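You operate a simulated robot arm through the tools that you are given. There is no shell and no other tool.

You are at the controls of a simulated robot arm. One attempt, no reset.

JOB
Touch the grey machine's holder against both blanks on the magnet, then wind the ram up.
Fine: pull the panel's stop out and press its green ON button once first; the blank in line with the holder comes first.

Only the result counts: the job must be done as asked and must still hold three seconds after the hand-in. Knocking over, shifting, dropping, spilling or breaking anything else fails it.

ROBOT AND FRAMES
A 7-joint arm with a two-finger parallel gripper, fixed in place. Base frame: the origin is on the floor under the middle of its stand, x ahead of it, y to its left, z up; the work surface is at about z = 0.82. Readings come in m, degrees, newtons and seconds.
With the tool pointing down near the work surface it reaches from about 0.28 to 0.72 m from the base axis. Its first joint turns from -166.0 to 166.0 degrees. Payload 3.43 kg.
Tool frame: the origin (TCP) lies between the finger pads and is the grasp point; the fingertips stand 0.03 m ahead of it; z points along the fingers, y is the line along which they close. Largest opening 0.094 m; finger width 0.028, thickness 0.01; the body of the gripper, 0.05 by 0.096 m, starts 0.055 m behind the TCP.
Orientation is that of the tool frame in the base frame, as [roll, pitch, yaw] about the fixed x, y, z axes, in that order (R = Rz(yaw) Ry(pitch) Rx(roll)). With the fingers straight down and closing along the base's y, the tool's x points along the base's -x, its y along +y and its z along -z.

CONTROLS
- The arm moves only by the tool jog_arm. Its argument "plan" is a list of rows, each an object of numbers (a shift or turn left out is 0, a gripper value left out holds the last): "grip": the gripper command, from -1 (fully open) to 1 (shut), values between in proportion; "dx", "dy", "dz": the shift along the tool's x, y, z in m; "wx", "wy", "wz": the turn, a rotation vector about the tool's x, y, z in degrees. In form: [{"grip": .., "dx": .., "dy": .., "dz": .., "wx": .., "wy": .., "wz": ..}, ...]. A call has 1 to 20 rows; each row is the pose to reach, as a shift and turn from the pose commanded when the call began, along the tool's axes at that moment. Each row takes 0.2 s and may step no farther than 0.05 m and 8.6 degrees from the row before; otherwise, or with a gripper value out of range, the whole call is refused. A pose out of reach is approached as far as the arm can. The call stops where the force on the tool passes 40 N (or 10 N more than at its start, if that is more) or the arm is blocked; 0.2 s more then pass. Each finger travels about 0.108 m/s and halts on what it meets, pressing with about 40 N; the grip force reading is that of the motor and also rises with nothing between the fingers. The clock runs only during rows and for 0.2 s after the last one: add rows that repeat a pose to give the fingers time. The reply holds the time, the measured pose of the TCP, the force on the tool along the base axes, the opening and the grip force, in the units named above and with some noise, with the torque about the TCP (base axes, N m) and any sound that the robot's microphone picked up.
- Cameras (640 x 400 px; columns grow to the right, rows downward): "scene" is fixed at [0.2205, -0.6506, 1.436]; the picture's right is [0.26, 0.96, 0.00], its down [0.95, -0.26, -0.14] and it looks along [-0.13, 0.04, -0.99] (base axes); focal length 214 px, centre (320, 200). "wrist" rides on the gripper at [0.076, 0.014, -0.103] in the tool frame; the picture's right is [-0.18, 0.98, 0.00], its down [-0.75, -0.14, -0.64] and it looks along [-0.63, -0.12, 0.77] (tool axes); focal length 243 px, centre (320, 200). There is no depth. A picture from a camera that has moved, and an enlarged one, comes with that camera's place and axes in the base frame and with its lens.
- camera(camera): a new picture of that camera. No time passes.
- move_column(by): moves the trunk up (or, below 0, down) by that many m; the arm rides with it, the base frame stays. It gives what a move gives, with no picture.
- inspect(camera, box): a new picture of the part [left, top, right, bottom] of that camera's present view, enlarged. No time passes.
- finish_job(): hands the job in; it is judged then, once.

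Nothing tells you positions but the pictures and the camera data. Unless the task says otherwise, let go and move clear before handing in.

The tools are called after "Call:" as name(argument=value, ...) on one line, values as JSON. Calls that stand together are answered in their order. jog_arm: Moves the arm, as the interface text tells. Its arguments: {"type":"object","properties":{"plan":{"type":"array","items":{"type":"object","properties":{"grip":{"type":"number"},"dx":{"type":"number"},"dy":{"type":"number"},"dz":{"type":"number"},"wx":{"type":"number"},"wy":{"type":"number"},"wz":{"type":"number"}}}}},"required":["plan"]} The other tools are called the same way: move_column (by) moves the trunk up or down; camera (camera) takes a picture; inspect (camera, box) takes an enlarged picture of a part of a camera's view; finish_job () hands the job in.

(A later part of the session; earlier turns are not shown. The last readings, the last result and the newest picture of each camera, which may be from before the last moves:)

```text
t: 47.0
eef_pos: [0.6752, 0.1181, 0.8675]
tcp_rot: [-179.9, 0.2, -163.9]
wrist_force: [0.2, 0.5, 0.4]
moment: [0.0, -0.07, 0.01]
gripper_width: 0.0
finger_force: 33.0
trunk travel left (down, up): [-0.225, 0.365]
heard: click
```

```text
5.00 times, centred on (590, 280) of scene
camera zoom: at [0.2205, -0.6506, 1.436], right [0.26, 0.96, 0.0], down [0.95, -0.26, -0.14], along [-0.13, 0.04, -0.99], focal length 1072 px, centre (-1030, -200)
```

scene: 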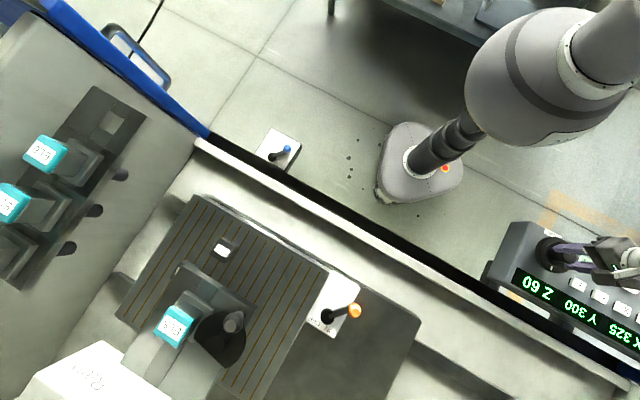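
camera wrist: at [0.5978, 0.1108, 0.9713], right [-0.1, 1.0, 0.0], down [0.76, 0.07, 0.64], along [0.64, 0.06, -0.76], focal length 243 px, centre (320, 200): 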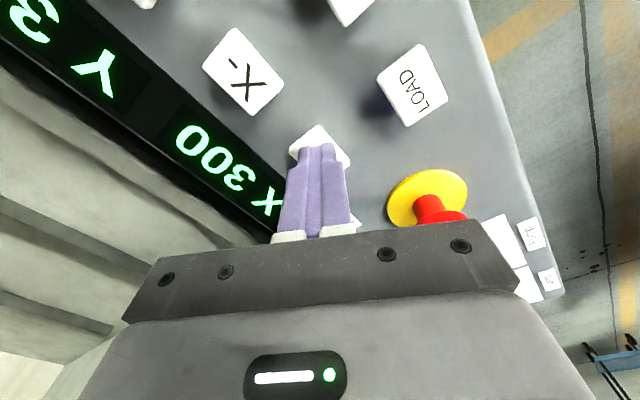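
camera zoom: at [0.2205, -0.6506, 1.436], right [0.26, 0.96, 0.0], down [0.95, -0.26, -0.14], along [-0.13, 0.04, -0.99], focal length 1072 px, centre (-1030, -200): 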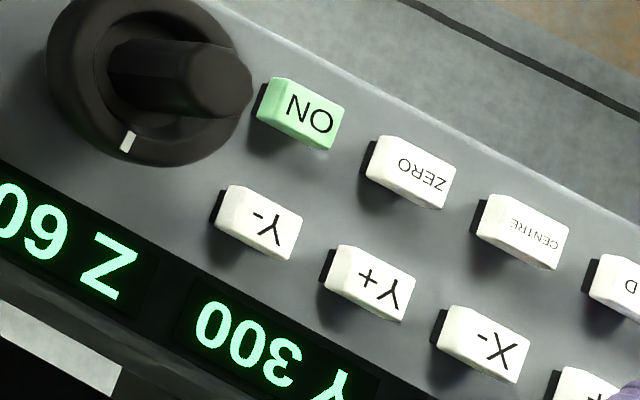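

Nothing stays latched mechanically. The jogs simply run until reversed or until an end stop, so I think the way to use this machine is to run the table until the holder meets a blank from the side, where the touch contact stops it. That fits the ram starting fully down with the tip below the blank tops and MILD in line along X. To set that up I need the table back at the X- end, and on the way I'll test whether releasing a longer hold stops it.

Call:
jog_arm(plan=[{"dx": 0.028, "dy": -0.0157, "dz": -0.012, "grip": 1}, {"dx": 0.0565, "dy": -0.0313, "dz": -0.012}, {"dx": 0.0565, "dy": -0.0313, "dz": 0.004}, {"dx": 0.0565, "dy": -0.0313, "dz": 0.0155}, {"dx": 0.0565, "dy": -0.0313, "dz": 0.0155}, {"dx": 0.0565, "dy": -0.0313, "dz": 0.0155}, {"dx": 0.0565, "dy": -0.0313, "dz": 0.0155}, {"dx": 0.0565, "dy": -0.0313, "dz": -0.005}])

Call:
inspect(camera="scene", box=[100, 180, 420, 400])

Call:
inspect(camera="scene", box=[480, 220, 640, 380])

```text
t: 48.5
eef_pos: [0.6312, 0.0736, 0.8583]
tcp_rot: [-179.7, 0.7, -164.0]
wrist_force: [-9.1, -0.5, 26.8]
moment: [-0.09, 0.63, -0.03]
gripper_width: 0.0003
finger_force: 32.9
trunk travel left (down, up): [-0.225, 0.365]
heard: click
stopped in row 7: the force on the tool passed its limit at 41 N (the readings are from after the stop); the commanded pose is now the measured one
```

```text
1.82 times, centred on (260, 290) of scene
camera zoom: at [0.2205, -0.6506, 1.436], right [0.26, 0.96, 0.0], down [0.95, -0.26, -0.14], along [-0.13, 0.04, -0.99], focal length 390 px, centre (429, 36)
```

zoom: 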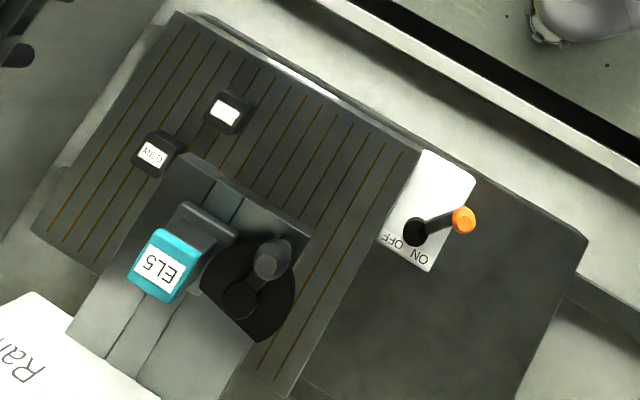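

```text
2.50 times, centred on (560, 300) of scene
camera zoom: at [0.2205, -0.6506, 1.436], right [0.26, 0.96, 0.0], down [0.95, -0.26, -0.14], along [-0.13, 0.04, -0.99], focal length 536 px, centre (-280, -50)
```

zoom: 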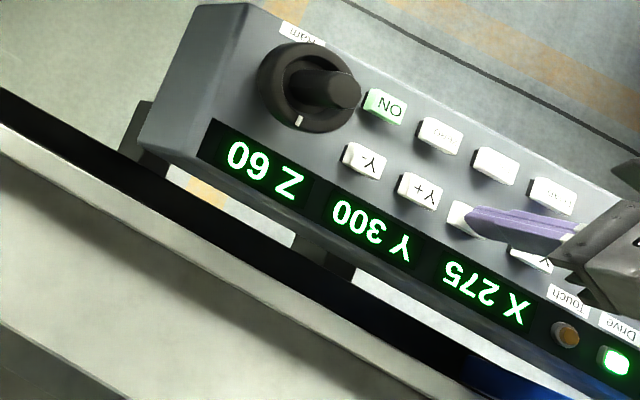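

X is still being held down, with the table at about X 285. I'll release now and see whether it stops.

Call:
jog_arm(plan=[{"dz": -0.015, "grip": 1}])

Call:
inspect(camera="scene", box=[100, 180, 420, 400])

Call:
jog_arm(plan=[{"dz": -0.005, "grip": 1}, {"dz": -0.005}])

Call:
inspect(camera="scene", box=[100, 180, 420, 400])

```text
t: 48.9
eef_pos: [0.6305, 0.0727, 0.8699]
tcp_rot: [-179.9, 0.5, -163.9]
wrist_force: [0.3, 0.3, 0.4]
moment: [-0.01, -0.02, -0.01]
gripper_width: 0.0001
finger_force: 33.3
trunk travel left (down, up): [-0.225, 0.365]
```

```text
1.82 times, centred on (260, 290) of scene
camera zoom: at [0.2205, -0.6506, 1.436], right [0.26, 0.96, 0.0], down [0.95, -0.26, -0.14], along [-0.13, 0.04, -0.99], focal length 390 px, centre (429, 36)
```

zoom: 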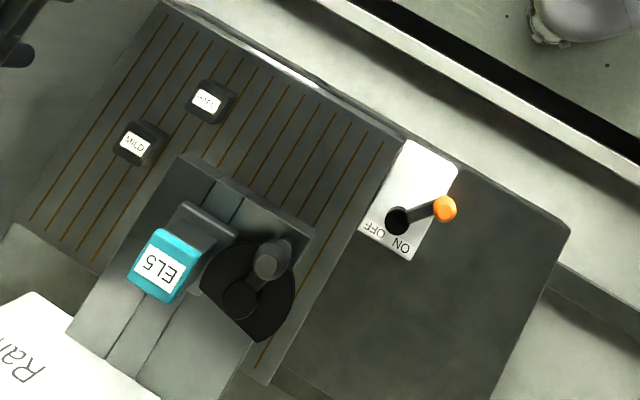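

```text
t: 49.5
eef_pos: [0.6325, 0.0732, 0.8743]
tcp_rot: [-179.9, 0.6, -164.0]
wrist_force: [-0.3, -0.1, -0.8]
moment: [-0.03, -0.02, 0.05]
gripper_width: 0.0
finger_force: 33.5
trunk travel left (down, up): [-0.225, 0.365]
```

```text
1.82 times, centred on (260, 290) of scene
camera zoom: at [0.2205, -0.6506, 1.436], right [0.26, 0.96, 0.0], down [0.95, -0.26, -0.14], along [-0.13, 0.04, -0.99], focal length 390 px, centre (429, 36)
```

zoom: 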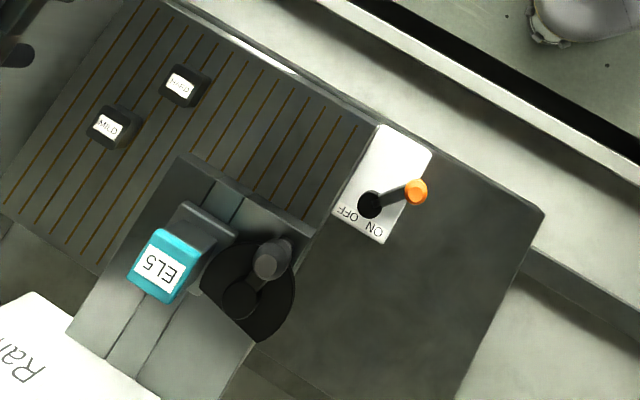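

It keeps running after release, so the jogs are latched. I'll let it reach the X- end while I move back over the Ram wheel.

Call:
jog_arm(plan=[{"dz": -0.03, "grip": 1}, {"dx": 0.02, "dy": -0.01, "dz": -0.07}, {"dx": 0.06, "dy": -0.03, "dz": -0.09}, {"dx": 0.1, "dy": -0.045, "dz": -0.1}])

Call:
inspect(camera="scene", box=[100, 180, 420, 400])

Call:
jog_arm(plan=[{"dx": 0.03, "dy": -0.02, "grip": -0.35}, {"dx": 0.06, "dy": -0.04}])

Call:
camera(camera="scene")

Call:
inspect(camera="scene", box=[100, 180, 420, 400])

```text
t: 50.5
eef_pos: [0.5465, 0.0018, 0.9746]
tcp_rot: [-179.9, 0.6, -163.9]
wrist_force: [-0.3, -0.3, -0.8]
moment: [-0.01, 0.0, -0.02]
gripper_width: 0.0
finger_force: 32.8
trunk travel left (down, up): [-0.225, 0.365]
```

```text
1.82 times, centred on (260, 290) of scene
camera zoom: at [0.2205, -0.6506, 1.436], right [0.26, 0.96, 0.0], down [0.95, -0.26, -0.14], along [-0.13, 0.04, -0.99], focal length 390 px, centre (429, 36)
```

zoom: 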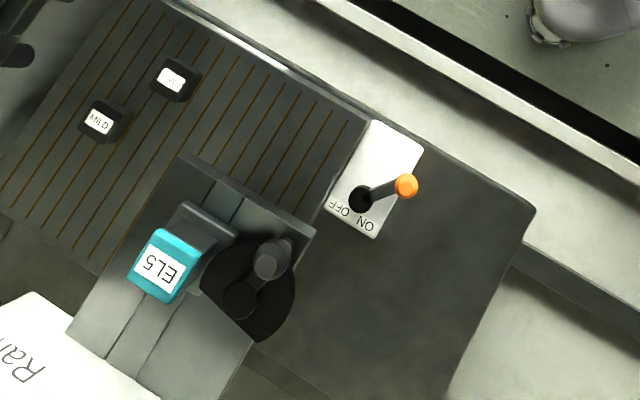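

```text
t: 51.1
eef_pos: [0.5012, -0.0531, 0.9729]
tcp_rot: [-179.8, 0.5, -164.0]
wrist_force: [0.4, 0.0, 0.6]
moment: [0.0, 0.0, 0.02]
gripper_width: 0.0635
finger_force: 0.0
trunk travel left (down, up): [-0.225, 0.365]
```

```text
taken
```

scene: 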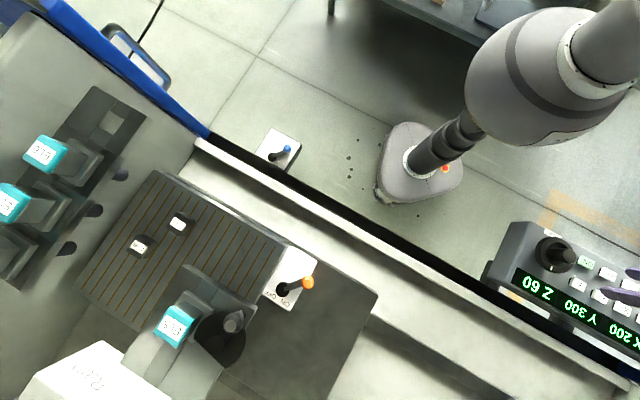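

```text
1.82 times, centred on (260, 290) of scene
camera zoom: at [0.2205, -0.6506, 1.436], right [0.26, 0.96, 0.0], down [0.95, -0.26, -0.14], along [-0.13, 0.04, -0.99], focal length 390 px, centre (429, 36)
```

zoom: 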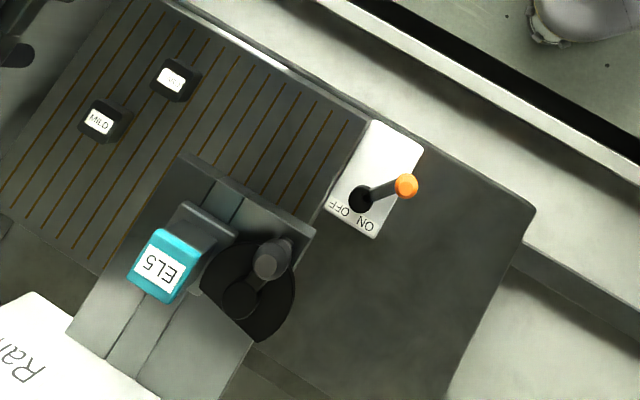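

The table has stopped at X 200, the lower end of its travel, with both blanks far from the tip. Now I'll turn the wrist to yaw -78° over the wheel so I can wind the ram back down to its starting depth.

Call:
jog_arm(plan=[{"dx": 0.0047, "dy": 0.0007, "dz": 0.004, "wz": -7.8, "grip": -0.35}, {"dx": 0.0093, "dy": 0.0014, "dz": 0.008, "wz": -15.6}, {"dx": 0.014, "dy": 0.002, "dz": 0.012, "wz": -23.5}, {"dx": 0.0187, "dy": 0.0027, "dz": 0.016, "wz": -31.3}, {"dx": 0.0234, "dy": 0.0034, "dz": 0.02, "wz": -39.1}, {"dx": 0.028, "dy": 0.0041, "dz": 0.024, "wz": -46.9}, {"dx": 0.0327, "dy": 0.0048, "dz": 0.028, "wz": -54.7}, {"dx": 0.0374, "dy": 0.0055, "dz": 0.032, "wz": -62.5}, {"dx": 0.0421, "dy": 0.0061, "dz": 0.036, "wz": -70.4}, {"dx": 0.0467, "dy": 0.0068, "dz": 0.04, "wz": -78.2}, {"dx": 0.0514, "dy": 0.0075, "dz": 0.043, "wz": -86}])

Call:
camera(camera="wrist")

Call:
inspect(camera="scene", box=[480, 180, 640, 290])

```text
t: 53.5
eef_pos: [0.4485, -0.0605, 0.9301]
tcp_rot: [-179.4, -0.1, -77.8]
wrist_force: [0.1, 0.3, 0.1]
moment: [-0.01, 0.0, 0.0]
gripper_width: 0.0636
finger_force: 0.1
trunk travel left (down, up): [-0.225, 0.365]
```

```text
taken
camera wrist: at [0.4511, -0.1378, 1.033], right [-1.0, -0.03, -0.01], down [-0.03, 0.77, 0.64], along [-0.01, 0.64, -0.77], focal length 243 px, centre (320, 200)
```

wrist: 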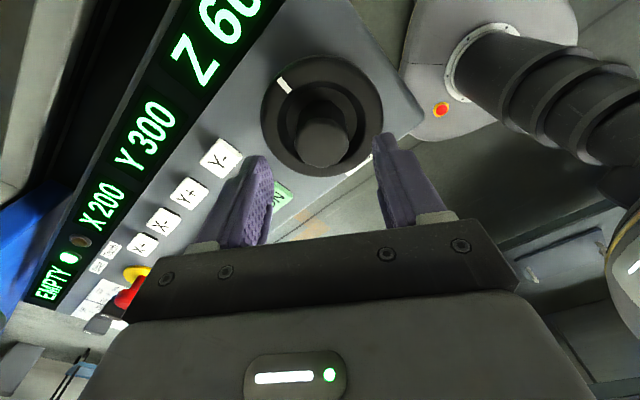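

```text
3.64 times, centred on (560, 235) of scene
camera zoom: at [0.2205, -0.6506, 1.436], right [0.26, 0.96, 0.0], down [0.95, -0.26, -0.14], along [-0.13, 0.04, -0.99], focal length 780 px, centre (-553, 73)
```

zoom: 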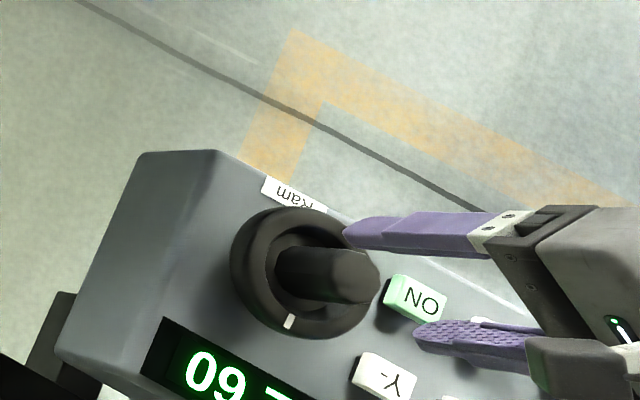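

Aligned with the hub. I'll lower, grip, and wind clockwise (ram down) part of the way, with nothing under the tip.

Call:
jog_arm(plan=[{"dy": -0.0013, "dz": 0.018, "grip": -0.35}, {"dy": -0.0013, "dz": 0.0365}, {"dy": -0.0013, "dz": 0.0365, "grip": 1}, {"dy": -0.0013, "dz": 0.0365}, {"dy": -0.0013, "dz": 0.0365}])

Call:
jog_arm(plan=[{"wz": 7, "grip": 1}, {"wz": 14}, {"wz": 21}, {"wz": 28}, {"wz": 35}, {"wz": 42}, {"wz": 49}, {"wz": 56}])

Call:
inspect(camera="scene", box=[480, 220, 640, 380])

Call:
inspect(camera="scene", box=[100, 180, 420, 400])

```text
t: 54.7
eef_pos: [0.4493, -0.0587, 0.8918]
tcp_rot: [-179.5, -0.1, -78.0]
wrist_force: [-16.2, -1.9, -14.9]
moment: [-0.42, 0.36, -0.01]
gripper_width: 0.0366
finger_force: 44.9
trunk travel left (down, up): [-0.225, 0.365]
```

```text
t: 55.8
eef_pos: [0.4502, -0.0608, 0.893]
tcp_rot: [-179.8, 0.1, -107.7]
wrist_force: [-4.7, -1.4, -2.6]
moment: [0.32, 0.24, 0.0]
gripper_width: 0.0365
finger_force: 45.3
trunk travel left (down, up): [-0.225, 0.365]
stopped in row 5: the force on the tool passed its limit at 41 N (the readings are from after the stop); the commanded pose is now the measured one
```

```text
2.50 times, centred on (560, 300) of scene
camera zoom: at [0.2205, -0.6506, 1.436], right [0.26, 0.96, 0.0], down [0.95, -0.26, -0.14], along [-0.13, 0.04, -0.99], focal length 536 px, centre (-280, -50)
```

zoom: 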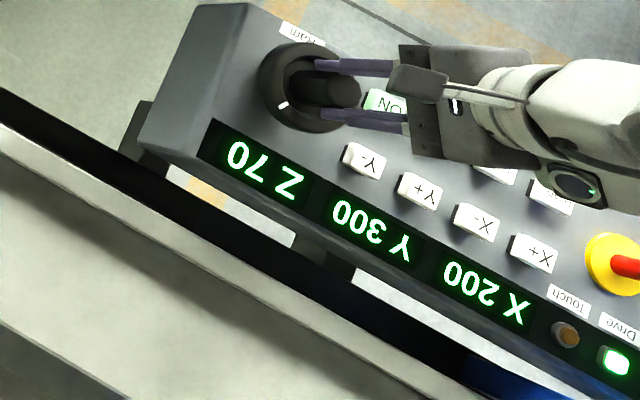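

```text
1.82 times, centred on (260, 290) of scene
camera zoom: at [0.2205, -0.6506, 1.436], right [0.26, 0.96, 0.0], down [0.95, -0.26, -0.14], along [-0.13, 0.04, -0.99], focal length 390 px, centre (429, 36)
```

zoom: 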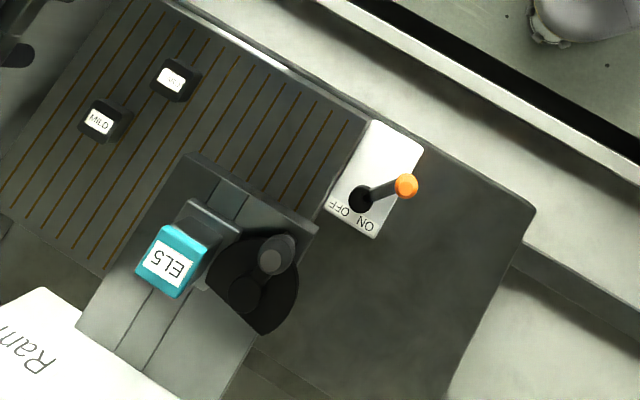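

Z is 70, and the commanded pose has re-centred on the wheel. I'll continue clockwise down to the bottom.

Call:
jog_arm(plan=[{"wz": 7, "grip": 1}, {"wz": 14}, {"wz": 21}, {"wz": 28}, {"wz": 35}, {"wz": 42}, {"wz": 49}, {"wz": 56}, {"wz": 63}, {"wz": 70}])

Call:
inspect(camera="scene", box=[480, 220, 640, 380])

```text
t: 58.0
eef_pos: [0.45, -0.0596, 0.8935]
tcp_rot: [180.0, 0.3, -177.8]
wrist_force: [-9.5, -2.9, -6.8]
moment: [-0.1, 0.76, 0.02]
gripper_width: 0.0366
finger_force: 45.8
trunk travel left (down, up): [-0.225, 0.365]
```

```text
2.50 times, centred on (560, 300) of scene
camera zoom: at [0.2205, -0.6506, 1.436], right [0.26, 0.96, 0.0], down [0.95, -0.26, -0.14], along [-0.13, 0.04, -0.99], focal length 536 px, centre (-280, -50)
```

zoom: 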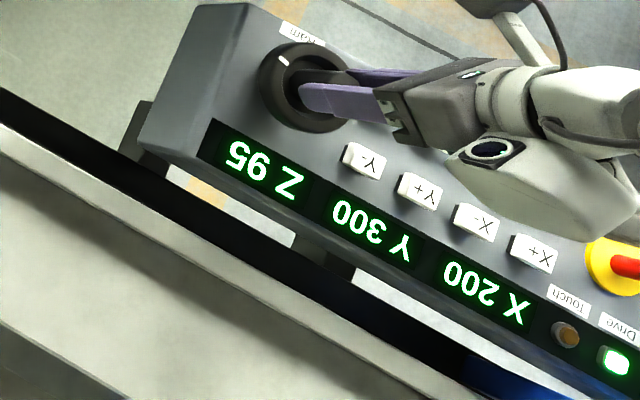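

Z reads 95, the ram is down as at the start, and no touch lamp shows. I'll release the wheel, rise, and carry closed fingers over to X+.

Call:
jog_arm(plan=[{"grip": -0.35}, {"grip": -0.35}, {"dz": -0.03}, {"dz": -0.07}])

Call:
jog_arm(plan=[{"dx": -0.0386, "dy": 0.0282, "wz": -3, "grip": 1}, {"dx": -0.0772, "dy": 0.0564, "wz": -6}, {"dx": -0.1158, "dy": 0.0846, "wz": -9}, {"dx": -0.1545, "dy": 0.1128, "wz": -12}, {"dx": -0.1931, "dy": 0.141, "wz": -14}, {"dx": -0.2317, "dy": 0.1692, "wz": -14, "dz": 0.02}, {"dx": -0.2317, "dy": 0.1692, "wz": -14, "dz": 0.06}, {"dx": -0.2317, "dy": 0.1692, "wz": -14, "dz": 0.08}])

Call:
camera(camera="wrist")

Call:
camera(camera="scene")

```text
t: 59.0
eef_pos: [0.4502, -0.0593, 0.963]
tcp_rot: [179.9, 0.4, -177.8]
wrist_force: [-0.6, -0.7, -1.0]
moment: [0.0, -0.01, 0.02]
gripper_width: 0.0636
finger_force: 0.0
trunk travel left (down, up): [-0.225, 0.365]
```

```text
refused: row 6 steps farther than a row can; nothing moved
```

```text
taken
camera wrist: at [0.3721, -0.0482, 1.0664], right [0.15, 0.99, 0.0], down [0.75, -0.11, 0.65], along [0.64, -0.09, -0.76], focal length 243 px, centre (320, 200)
```

wrist: 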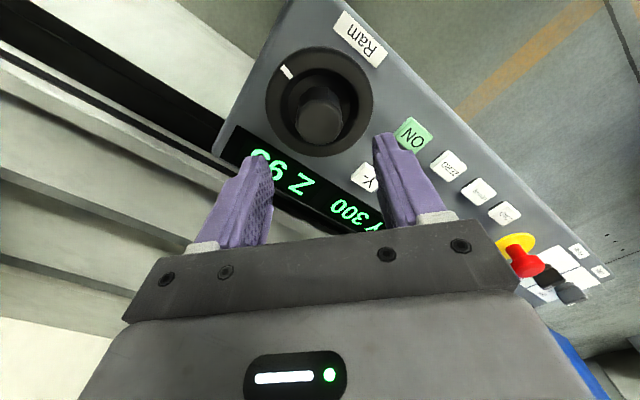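

```text
taken
```

scene: 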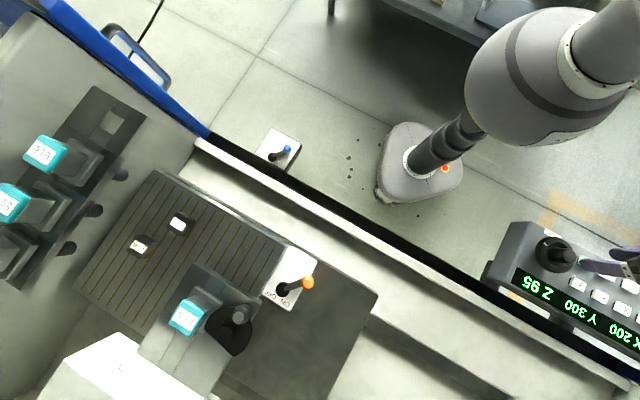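

One row was too long and was refused, and nothing moved. I'll repeat the move with finer steps.

Call:
jog_arm(plan=[{"dx": -0.0386, "dy": 0.0282, "wz": -3, "grip": 1}, {"dx": -0.0772, "dy": 0.0564, "wz": -6}, {"dx": -0.1158, "dy": 0.0846, "wz": -9}, {"dx": -0.1545, "dy": 0.1128, "wz": -12}, {"dx": -0.1931, "dy": 0.141, "wz": -14}, {"dx": -0.2317, "dy": 0.1692, "wz": -14}, {"dx": -0.2317, "dy": 0.1692, "wz": -14, "dz": 0.04}, {"dx": -0.2317, "dy": 0.1692, "wz": -14, "dz": 0.078}])

Call:
camera(camera="wrist")

```text
t: 60.8
eef_pos: [0.6746, 0.1188, 0.8847]
tcp_rot: [-179.9, 0.3, -163.7]
wrist_force: [-0.1, -0.4, 0.7]
moment: [0.02, -0.01, 0.0]
gripper_width: 0.0002
finger_force: 32.6
trunk travel left (down, up): [-0.225, 0.365]
```

```text
taken
camera wrist: at [0.5973, 0.1109, 0.9881], right [-0.1, 1.0, 0.0], down [0.76, 0.08, 0.65], along [0.64, 0.06, -0.76], focal length 243 px, centre (320, 200)
```

wrist: 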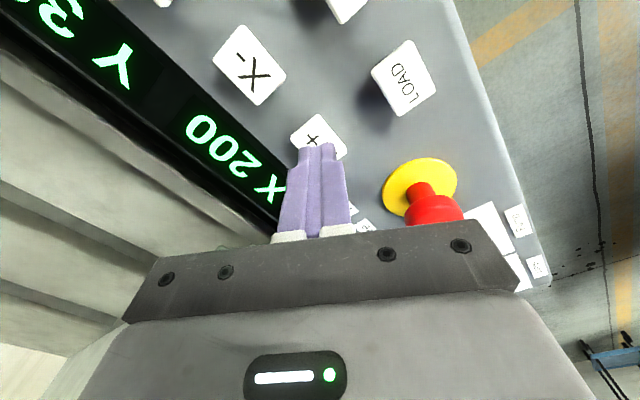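

I'm in the same pose that pressed X+ before. With the ram down, I'll press X+ once so MILD runs toward the holder, watching in stages.

Call:
jog_arm(plan=[{"dz": 0.018, "grip": 1}, {"dz": 0.0303}, {"dz": 0.01}, {"dz": 0.0}, {"dz": 0.0}, {"dz": 0.0}])

Call:
inspect(camera="scene", box=[100, 180, 420, 400])

Call:
inspect(camera="scene", box=[480, 220, 640, 380])

```text
t: 62.2
eef_pos: [0.6743, 0.1185, 0.8866]
tcp_rot: [-180.0, 0.3, -163.8]
wrist_force: [-0.3, 0.4, -0.4]
moment: [-0.03, 0.03, 0.01]
gripper_width: 0.0
finger_force: 33.1
trunk travel left (down, up): [-0.225, 0.365]
heard: click
```

```text
1.82 times, centred on (260, 290) of scene
camera zoom: at [0.2205, -0.6506, 1.436], right [0.26, 0.96, 0.0], down [0.95, -0.26, -0.14], along [-0.13, 0.04, -0.99], focal length 390 px, centre (429, 36)
```

zoom: 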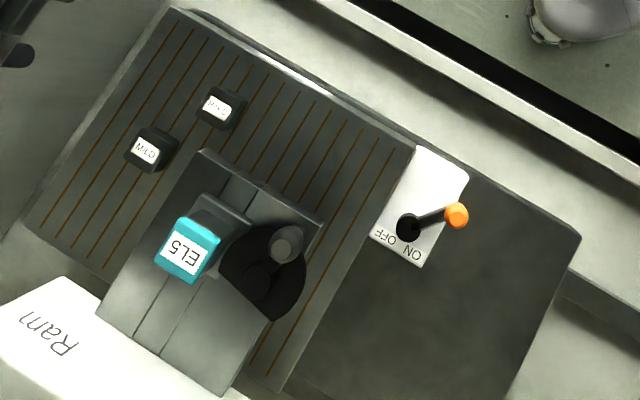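

```text
2.50 times, centred on (560, 300) of scene
camera zoom: at [0.2205, -0.6506, 1.436], right [0.26, 0.96, 0.0], down [0.95, -0.26, -0.14], along [-0.13, 0.04, -0.99], focal length 536 px, centre (-280, -50)
```

zoom: 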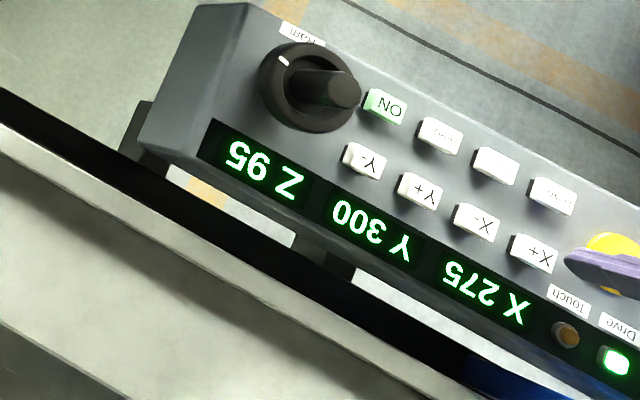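

The table is on its way, at about X 275. Contact with MILD should come near X 390, so I'll wait and watch the Touch lamp.

Call:
jog_arm(plan=[{"dz": 0.0, "grip": 1}, {"dz": 0.0}, {"dz": 0.0}, {"dz": 0.0}, {"dz": 0.0}, {"dz": 0.0}])

Call:
inspect(camera="scene", box=[100, 180, 420, 400])

Call:
inspect(camera="scene", box=[480, 220, 640, 380])

```text
t: 63.6
eef_pos: [0.6751, 0.1186, 0.8859]
tcp_rot: [-180.0, 0.3, -163.8]
wrist_force: [-0.7, -1.0, -0.7]
moment: [0.01, -0.03, 0.0]
gripper_width: 0.0
finger_force: 32.9
trunk travel left (down, up): [-0.225, 0.365]
```

```text
1.82 times, centred on (260, 290) of scene
camera zoom: at [0.2205, -0.6506, 1.436], right [0.26, 0.96, 0.0], down [0.95, -0.26, -0.14], along [-0.13, 0.04, -0.99], focal length 390 px, centre (429, 36)
```

zoom: 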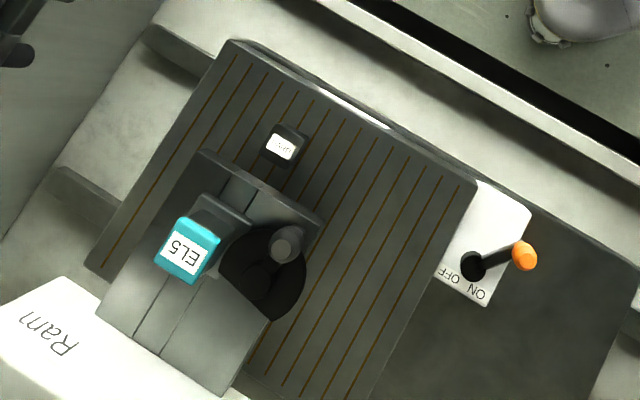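

```text
2.50 times, centred on (560, 300) of scene
camera zoom: at [0.2205, -0.6506, 1.436], right [0.26, 0.96, 0.0], down [0.95, -0.26, -0.14], along [-0.13, 0.04, -0.99], focal length 536 px, centre (-280, -50)
```

zoom: 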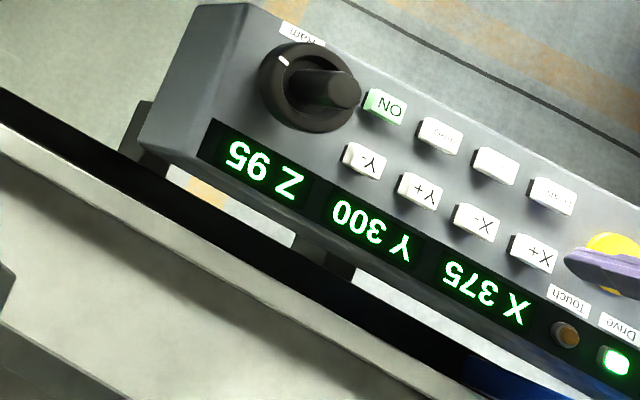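

Call:
jog_arm(plan=[{"dz": 0.0, "grip": 1}])

Call:
inspect(camera="scene", box=[100, 180, 420, 400])

Call:
inspect(camera="scene", box=[480, 220, 640, 380])

```text
t: 64.0
eef_pos: [0.675, 0.1188, 0.8863]
tcp_rot: [-179.8, 0.3, -163.8]
wrist_force: [0.6, -0.5, -0.4]
moment: [-0.02, 0.0, 0.0]
gripper_width: 0.0
finger_force: 32.6
trunk travel left (down, up): [-0.225, 0.365]
```

```text
1.82 times, centred on (260, 290) of scene
camera zoom: at [0.2205, -0.6506, 1.436], right [0.26, 0.96, 0.0], down [0.95, -0.26, -0.14], along [-0.13, 0.04, -0.99], focal length 390 px, centre (429, 36)
```

zoom: 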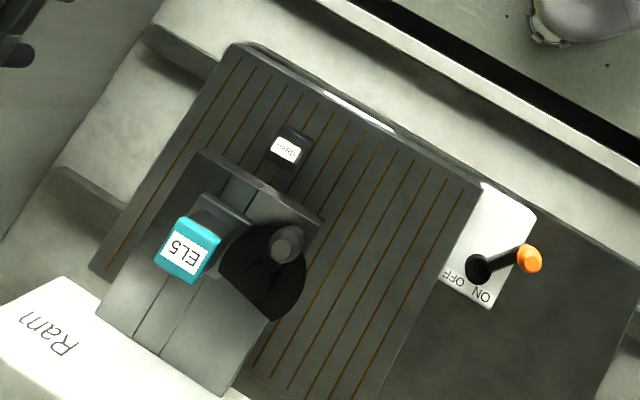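

```text
2.50 times, centred on (560, 300) of scene
camera zoom: at [0.2205, -0.6506, 1.436], right [0.26, 0.96, 0.0], down [0.95, -0.26, -0.14], along [-0.13, 0.04, -0.99], focal length 536 px, centre (-280, -50)
```

zoom: 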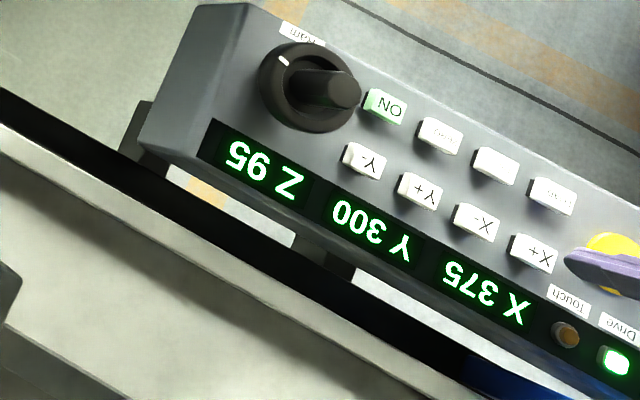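

It has nearly stopped, at X about 380. I'll check the Touch lamp up close and confirm it is stationary.

Call:
inspect(camera="scene", box=[560, 330, 640, 390])

Call:
jog_arm(plan=[{"dz": 0.0, "grip": 1}])

Call:
inspect(camera="scene", box=[100, 180, 420, 400])

Call:
inspect(camera="scene", box=[560, 330, 640, 390])

```text
6.67 times, centred on (600, 360) of scene
camera zoom: at [0.2205, -0.6506, 1.436], right [0.26, 0.96, 0.0], down [0.95, -0.26, -0.14], along [-0.13, 0.04, -0.99], focal length 1430 px, centre (-1547, -867)
```

zoom: 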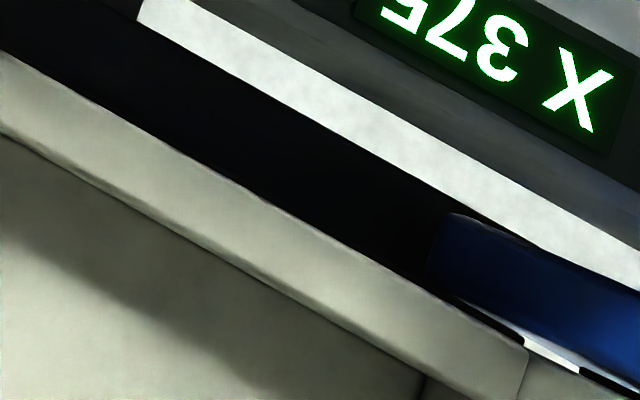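

```text
t: 64.4
eef_pos: [0.6746, 0.1189, 0.8867]
tcp_rot: [-179.9, 0.3, -163.7]
wrist_force: [0.1, 0.6, 0.1]
moment: [0.0, 0.01, 0.02]
gripper_width: 0.0002
finger_force: 32.9
trunk travel left (down, up): [-0.225, 0.365]
```

```text
1.82 times, centred on (260, 290) of scene
camera zoom: at [0.2205, -0.6506, 1.436], right [0.26, 0.96, 0.0], down [0.95, -0.26, -0.14], along [-0.13, 0.04, -0.99], focal length 390 px, centre (429, 36)
```

zoom: 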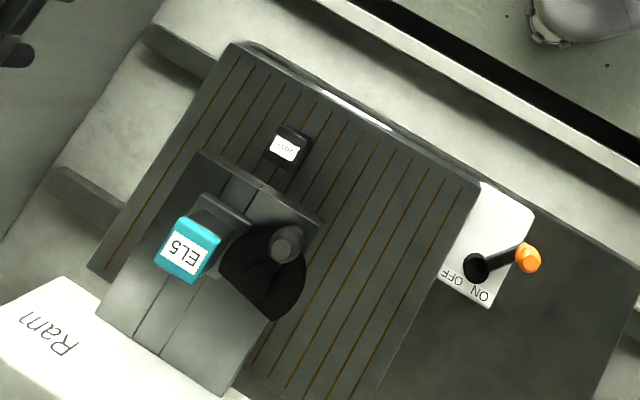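

```text
6.67 times, centred on (600, 360) of scene
camera zoom: at [0.2205, -0.6506, 1.436], right [0.26, 0.96, 0.0], down [0.95, -0.26, -0.14], along [-0.13, 0.04, -0.99], focal length 1430 px, centre (-1547, -867)
```

zoom: 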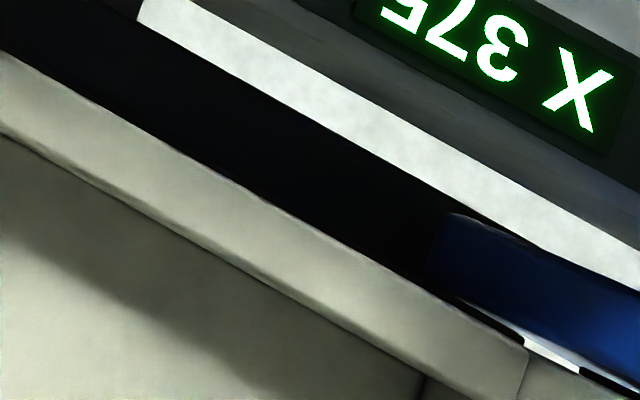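

The table stopped on its own at X about 380, which matches MILD meeting the holder, so the touch halts the axis. I'll check the Touch lamp and the contact itself.

Call:
inspect(camera="scene", box=[590, 300, 640, 400])

Call:
camera(camera="wrist")

Call:
inspect(camera="scene", box=[150, 230, 290, 320])

```text
4.00 times, centred on (615, 350) of scene
camera zoom: at [0.2205, -0.6506, 1.436], right [0.26, 0.96, 0.0], down [0.95, -0.26, -0.14], along [-0.13, 0.04, -0.99], focal length 858 px, centre (-860, -400)
```

zoom: 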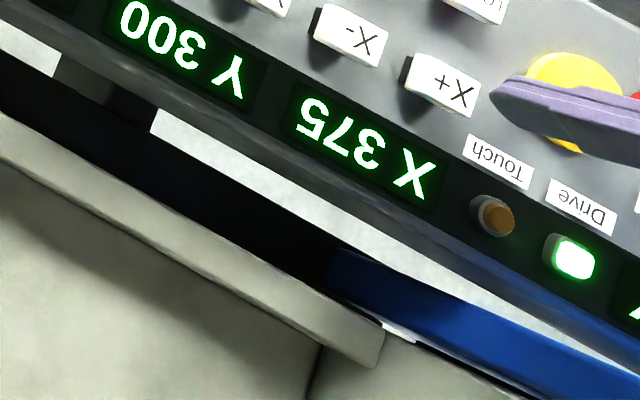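

```text
taken
camera wrist: at [0.5975, 0.1107, 0.9887], right [-0.1, 1.0, 0.0], down [0.76, 0.07, 0.65], along [0.64, 0.06, -0.76], focal length 243 px, centre (320, 200)
```

wrist: 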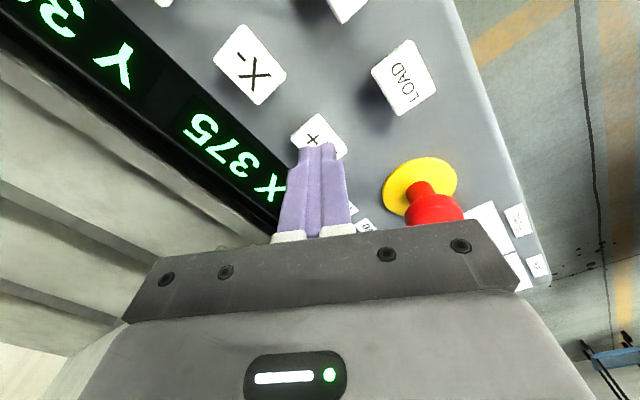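

```text
4.44 times, centred on (220, 275) of scene
camera zoom: at [0.2205, -0.6506, 1.436], right [0.26, 0.96, 0.0], down [0.95, -0.26, -0.14], along [-0.13, 0.04, -0.99], focal length 953 px, centre (764, -133)
```

zoom: 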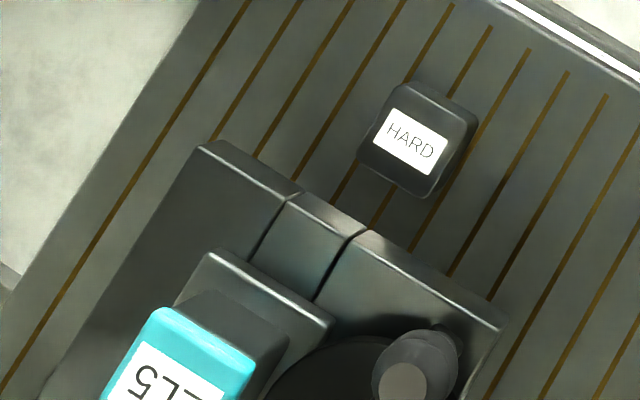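

The Touch lamp is off again. The table seems to have stopped on contact and backed off slightly, and HARD now sits in line with the holder along Y. By the axis convention Y- should bring HARD toward the holder, so I'll move over Y-.

Call:
jog_arm(plan=[{"dx": 0.0327, "dy": -0.0182, "dz": -0.02, "grip": 1}, {"dx": 0.0653, "dy": -0.0364, "dz": -0.02}, {"dx": 0.098, "dy": -0.0547, "dz": -0.02}, {"dx": 0.1306, "dy": -0.0729, "dz": -0.02}, {"dx": 0.1633, "dy": -0.0911, "dz": -0.02}, {"dx": 0.1633, "dy": -0.0911, "dz": 0.0}])

Call:
camera(camera="wrist")

Call:
camera(camera="scene")

```text
t: 65.8
eef_pos: [0.5445, -0.0139, 0.8851]
tcp_rot: [-179.9, 0.2, -163.7]
wrist_force: [0.5, -0.4, 0.6]
moment: [0.02, -0.02, 0.0]
gripper_width: 0.0
finger_force: 33.3
trunk travel left (down, up): [-0.225, 0.365]
```

```text
taken
camera wrist: at [0.4661, -0.0228, 0.988], right [-0.1, 1.0, 0.0], down [0.76, 0.08, 0.65], along [0.64, 0.06, -0.76], focal length 243 px, centre (320, 200)
```

wrist: 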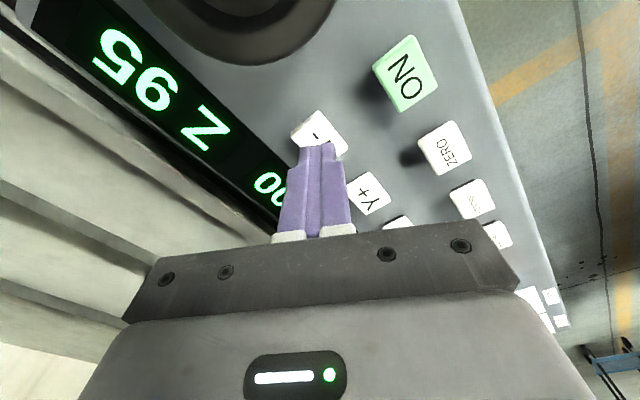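

```text
taken
```

scene: 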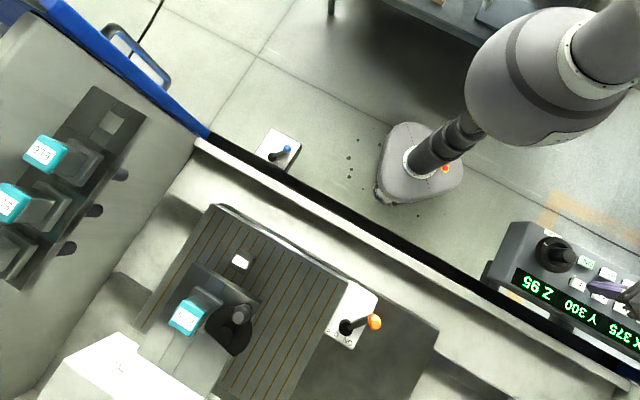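

Before pressing Y-, I want to confirm by eye that MILD is what stopped the table, since the order matters. I'll swing the wrist camera round to look at the holder and the blanks from low down.

Call:
jog_arm(plan=[{"dx": 0.0273, "dy": -0.0206, "dz": -0.035, "wz": 8.15, "grip": 1}, {"dx": 0.0546, "dy": -0.0411, "dz": -0.07, "wz": 16.3}, {"dx": 0.0819, "dy": -0.0617, "dz": -0.105, "wz": 24.45}, {"dx": 0.1092, "dy": -0.0822, "dz": -0.14, "wz": 32.6}, {"dx": 0.1365, "dy": -0.1028, "dz": -0.175, "wz": 40.75}, {"dx": 0.1638, "dy": -0.1234, "dz": -0.2, "wz": 48.9}, {"dx": 0.191, "dy": -0.1439, "dz": -0.22, "wz": 57}, {"dx": 0.2183, "dy": -0.1645, "dz": -0.235, "wz": 65.2}, {"dx": 0.2456, "dy": -0.185, "dz": -0.235, "wz": 73.4}, {"dx": 0.2729, "dy": -0.2056, "dz": -0.235, "wz": 81.5}, {"dx": 0.3002, "dy": -0.2262, "dz": -0.235, "wz": 89.7}, {"dx": 0.3275, "dy": -0.2467, "dz": -0.235, "wz": 97.8}, {"dx": 0.3548, "dy": -0.2673, "dz": -0.235, "wz": 106}])

Call:
jog_arm(plan=[{"dz": 0.015, "wy": -8, "grip": -1}, {"dz": 0.03, "wy": -16}, {"dz": 0.045, "wy": -24}, {"dz": 0.06, "wy": -32}, {"dz": 0.075, "wy": -40}, {"dz": 0.09, "wy": -46}])

Call:
inspect(camera="wrist", box=[240, 60, 480, 220])

Call:
inspect(camera="wrist", box=[280, 130, 400, 210])

```text
t: 68.6
eef_pos: [0.2748, -0.3709, 1.1184]
tcp_rot: [179.6, 0.0, 90.1]
wrist_force: [-0.6, 0.3, -0.1]
moment: [0.01, -0.02, -0.02]
gripper_width: 0.0001
finger_force: 32.9
trunk travel left (down, up): [-0.225, 0.365]
```

```text
t: 70.0
eef_pos: [0.2777, -0.3704, 1.0287]
tcp_rot: [179.5, 46.2, 89.9]
wrist_force: [0.0, -0.1, 0.6]
moment: [-0.02, 0.03, -0.02]
gripper_width: 0.094
finger_force: 0.1
trunk travel left (down, up): [-0.225, 0.365]
```

```text
2.50 times, centred on (360, 140) of wrist
camera zoom: at [0.2907, -0.2443, 1.0458], right [0.98, -0.12, 0.14], down [-0.15, -0.06, 0.99], along [-0.11, -0.99, -0.08], focal length 606 px, centre (220, 350)
```

zoom: 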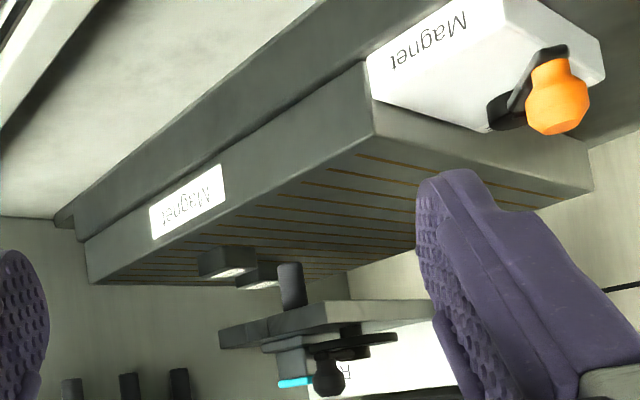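

```text
5.00 times, centred on (340, 170) of wrist
camera zoom: at [0.2907, -0.2443, 1.0458], right [0.98, -0.12, 0.14], down [-0.15, -0.06, 0.99], along [-0.11, -0.99, -0.08], focal length 1213 px, centre (220, 350)
```

zoom: 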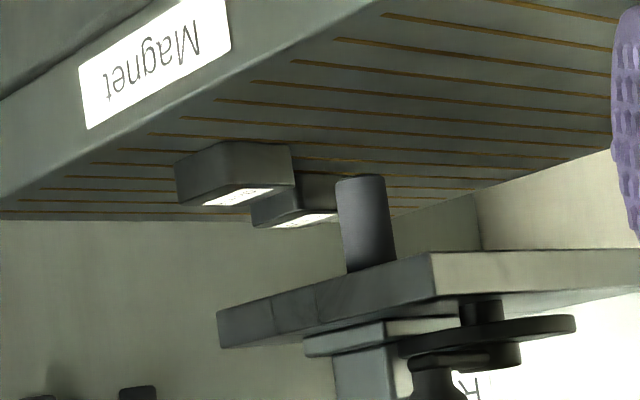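

Confirmed: the holder's tip stands right beside MILD, below its top, so MILD was touched first. Now I'll go back to the Y- button.

Call:
jog_arm(plan=[{"dx": -0.0108, "dz": -0.0104, "wy": 8, "grip": 1}, {"dx": -0.0216, "dz": -0.0208, "wy": 16}, {"dx": -0.0324, "dz": -0.0313, "wy": 24}, {"dx": -0.0431, "dz": -0.0417, "wy": 32}, {"dx": -0.0539, "dz": -0.0521, "wy": 40}, {"dx": -0.0647, "dz": -0.0625, "wy": 46}])

Call:
jog_arm(plan=[{"dx": 0.0274, "dy": 0.0206, "wz": -8.15, "grip": 1}, {"dx": 0.0548, "dy": 0.0412, "wz": -16.3}, {"dx": 0.0822, "dy": 0.0618, "wz": -24.5}, {"dx": 0.1095, "dy": 0.0825, "wz": -32.6}, {"dx": 0.1369, "dy": 0.1031, "wz": -40.8}, {"dx": 0.1643, "dy": 0.1237, "wz": -48.9}, {"dx": 0.1917, "dy": 0.1443, "wz": -57.1, "dz": 0.03}, {"dx": 0.2191, "dy": 0.1649, "wz": -65.2, "dz": 0.06}, {"dx": 0.2465, "dy": 0.1855, "wz": -73.4, "dz": 0.09}, {"dx": 0.2738, "dy": 0.2062, "wz": -81.5, "dz": 0.12}, {"dx": 0.3012, "dy": 0.2268, "wz": -89.7, "dz": 0.15}, {"dx": 0.3286, "dy": 0.2474, "wz": -97.8, "dz": 0.18}, {"dx": 0.356, "dy": 0.268, "wz": -106, "dz": 0.21}])

Call:
camera(camera="wrist")

```text
t: 71.4
eef_pos: [0.2763, -0.3703, 1.1185]
tcp_rot: [179.6, -0.1, 90.2]
wrist_force: [-0.3, 0.4, 0.1]
moment: [0.0, 0.02, 0.01]
gripper_width: 0.0
finger_force: 33.0
trunk travel left (down, up): [-0.225, 0.365]
```

```text
t: 74.2
eef_pos: [0.5443, -0.0114, 0.9095]
tcp_rot: [-179.9, 0.3, -163.8]
wrist_force: [-0.7, -0.4, 0.0]
moment: [-0.02, -0.02, 0.01]
gripper_width: 0.0002
finger_force: 33.1
trunk travel left (down, up): [-0.225, 0.365]
```

```text
taken
camera wrist: at [0.4671, -0.0197, 1.0117], right [-0.1, 0.99, 0.0], down [0.76, 0.08, 0.65], along [0.64, 0.06, -0.76], focal length 243 px, centre (320, 200)
```

wrist: 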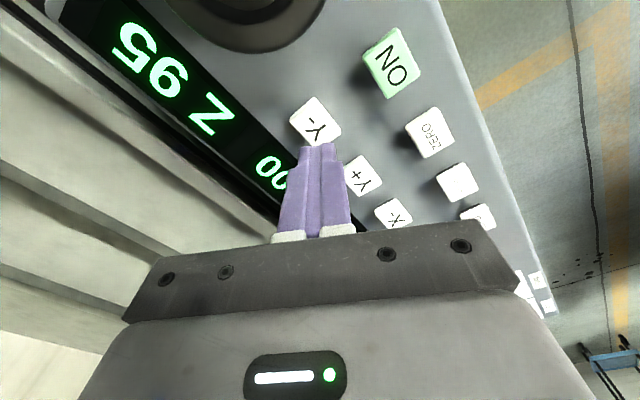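

I'm over Y-, a few millimetres to correct. I'll press it once and watch which way the table goes.

Call:
jog_arm(plan=[{"dx": 0.0032, "dy": -0.0028, "dz": 0.03, "grip": 1}, {"dx": 0.0032, "dy": -0.0028, "dz": 0.043}, {"dx": 0.0032, "dy": -0.0028, "dz": 0.055}, {"dx": 0.0032, "dy": -0.0028, "dz": 0.035}])

Call:
inspect(camera="scene", box=[100, 180, 420, 400])

Call:
inspect(camera="scene", box=[480, 220, 640, 380])

```text
t: 75.2
eef_pos: [0.5424, -0.0166, 0.8747]
tcp_rot: [-179.9, 0.3, -164.0]
wrist_force: [0.0, -0.7, 0.1]
moment: [-0.02, 0.03, 0.03]
gripper_width: 0.0001
finger_force: 32.9
trunk travel left (down, up): [-0.225, 0.365]
heard: click
```

```text
1.82 times, centred on (260, 290) of scene
camera zoom: at [0.2205, -0.6506, 1.436], right [0.26, 0.96, 0.0], down [0.95, -0.26, -0.14], along [-0.13, 0.04, -0.99], focal length 390 px, centre (429, 36)
```

zoom: 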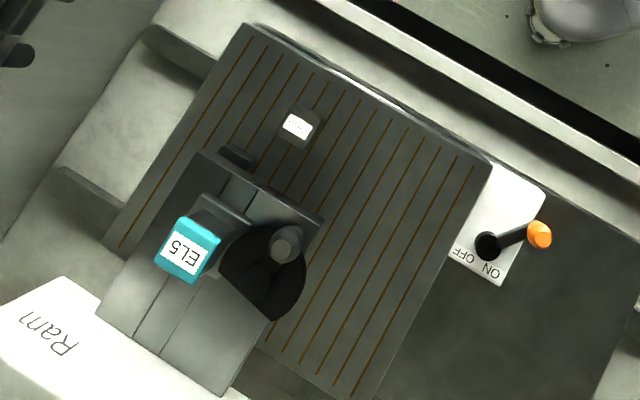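

```text
2.50 times, centred on (560, 300) of scene
camera zoom: at [0.2205, -0.6506, 1.436], right [0.26, 0.96, 0.0], down [0.95, -0.26, -0.14], along [-0.13, 0.04, -0.99], focal length 536 px, centre (-280, -50)
```

zoom: 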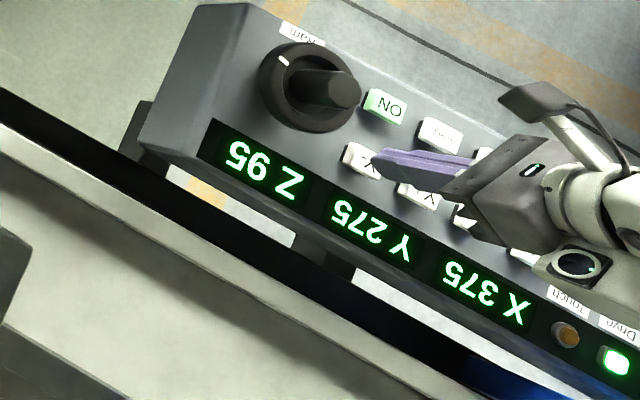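

Y- takes the table the other way, with HARD moving away from the holder. Nothing is in its path, so I'll step over to Y+ and press that.

Call:
jog_arm(plan=[{"dx": -0.0283, "dy": 0.0156, "dz": -0.01, "grip": 1}, {"dx": -0.0566, "dy": 0.0311, "dz": -0.01}, {"dx": -0.0566, "dy": 0.0311, "dz": 0.007}, {"dx": -0.0566, "dy": 0.0311, "dz": 0.02}, {"dx": -0.0566, "dy": 0.0311, "dz": 0.0}])

Call:
inspect(camera="scene", box=[100, 180, 420, 400])

Call:
inspect(camera="scene", box=[480, 220, 640, 380])

Call:
camera(camera="wrist")

```text
t: 76.4
eef_pos: [0.5867, 0.0287, 0.8753]
tcp_rot: [-179.9, 0.3, -163.8]
wrist_force: [0.1, 0.2, 0.3]
moment: [-0.01, 0.0, 0.04]
gripper_width: 0.0
finger_force: 33.4
trunk travel left (down, up): [-0.225, 0.365]
heard: click
```

```text
1.82 times, centred on (260, 290) of scene
camera zoom: at [0.2205, -0.6506, 1.436], right [0.26, 0.96, 0.0], down [0.95, -0.26, -0.14], along [-0.13, 0.04, -0.99], focal length 390 px, centre (429, 36)
```

zoom: 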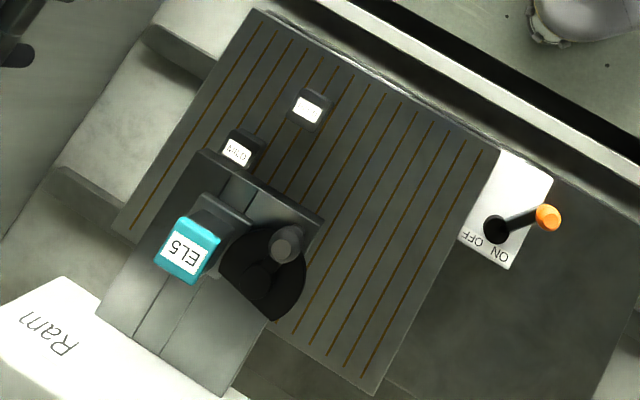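

```text
2.50 times, centred on (560, 300) of scene
camera zoom: at [0.2205, -0.6506, 1.436], right [0.26, 0.96, 0.0], down [0.95, -0.26, -0.14], along [-0.13, 0.04, -0.99], focal length 536 px, centre (-280, -50)
```

zoom: 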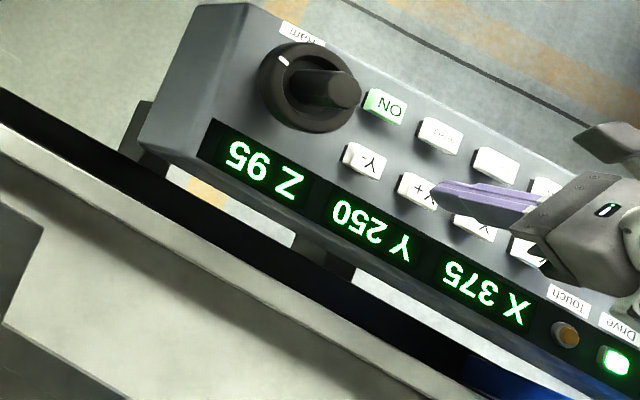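

```text
taken
camera wrist: at [0.5094, 0.0214, 0.9778], right [-0.1, 1.0, 0.0], down [0.76, 0.07, 0.65], along [0.64, 0.06, -0.76], focal length 243 px, centre (320, 200)
```

wrist: 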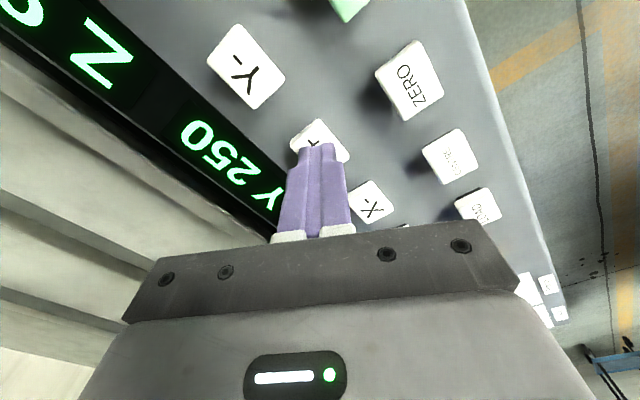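

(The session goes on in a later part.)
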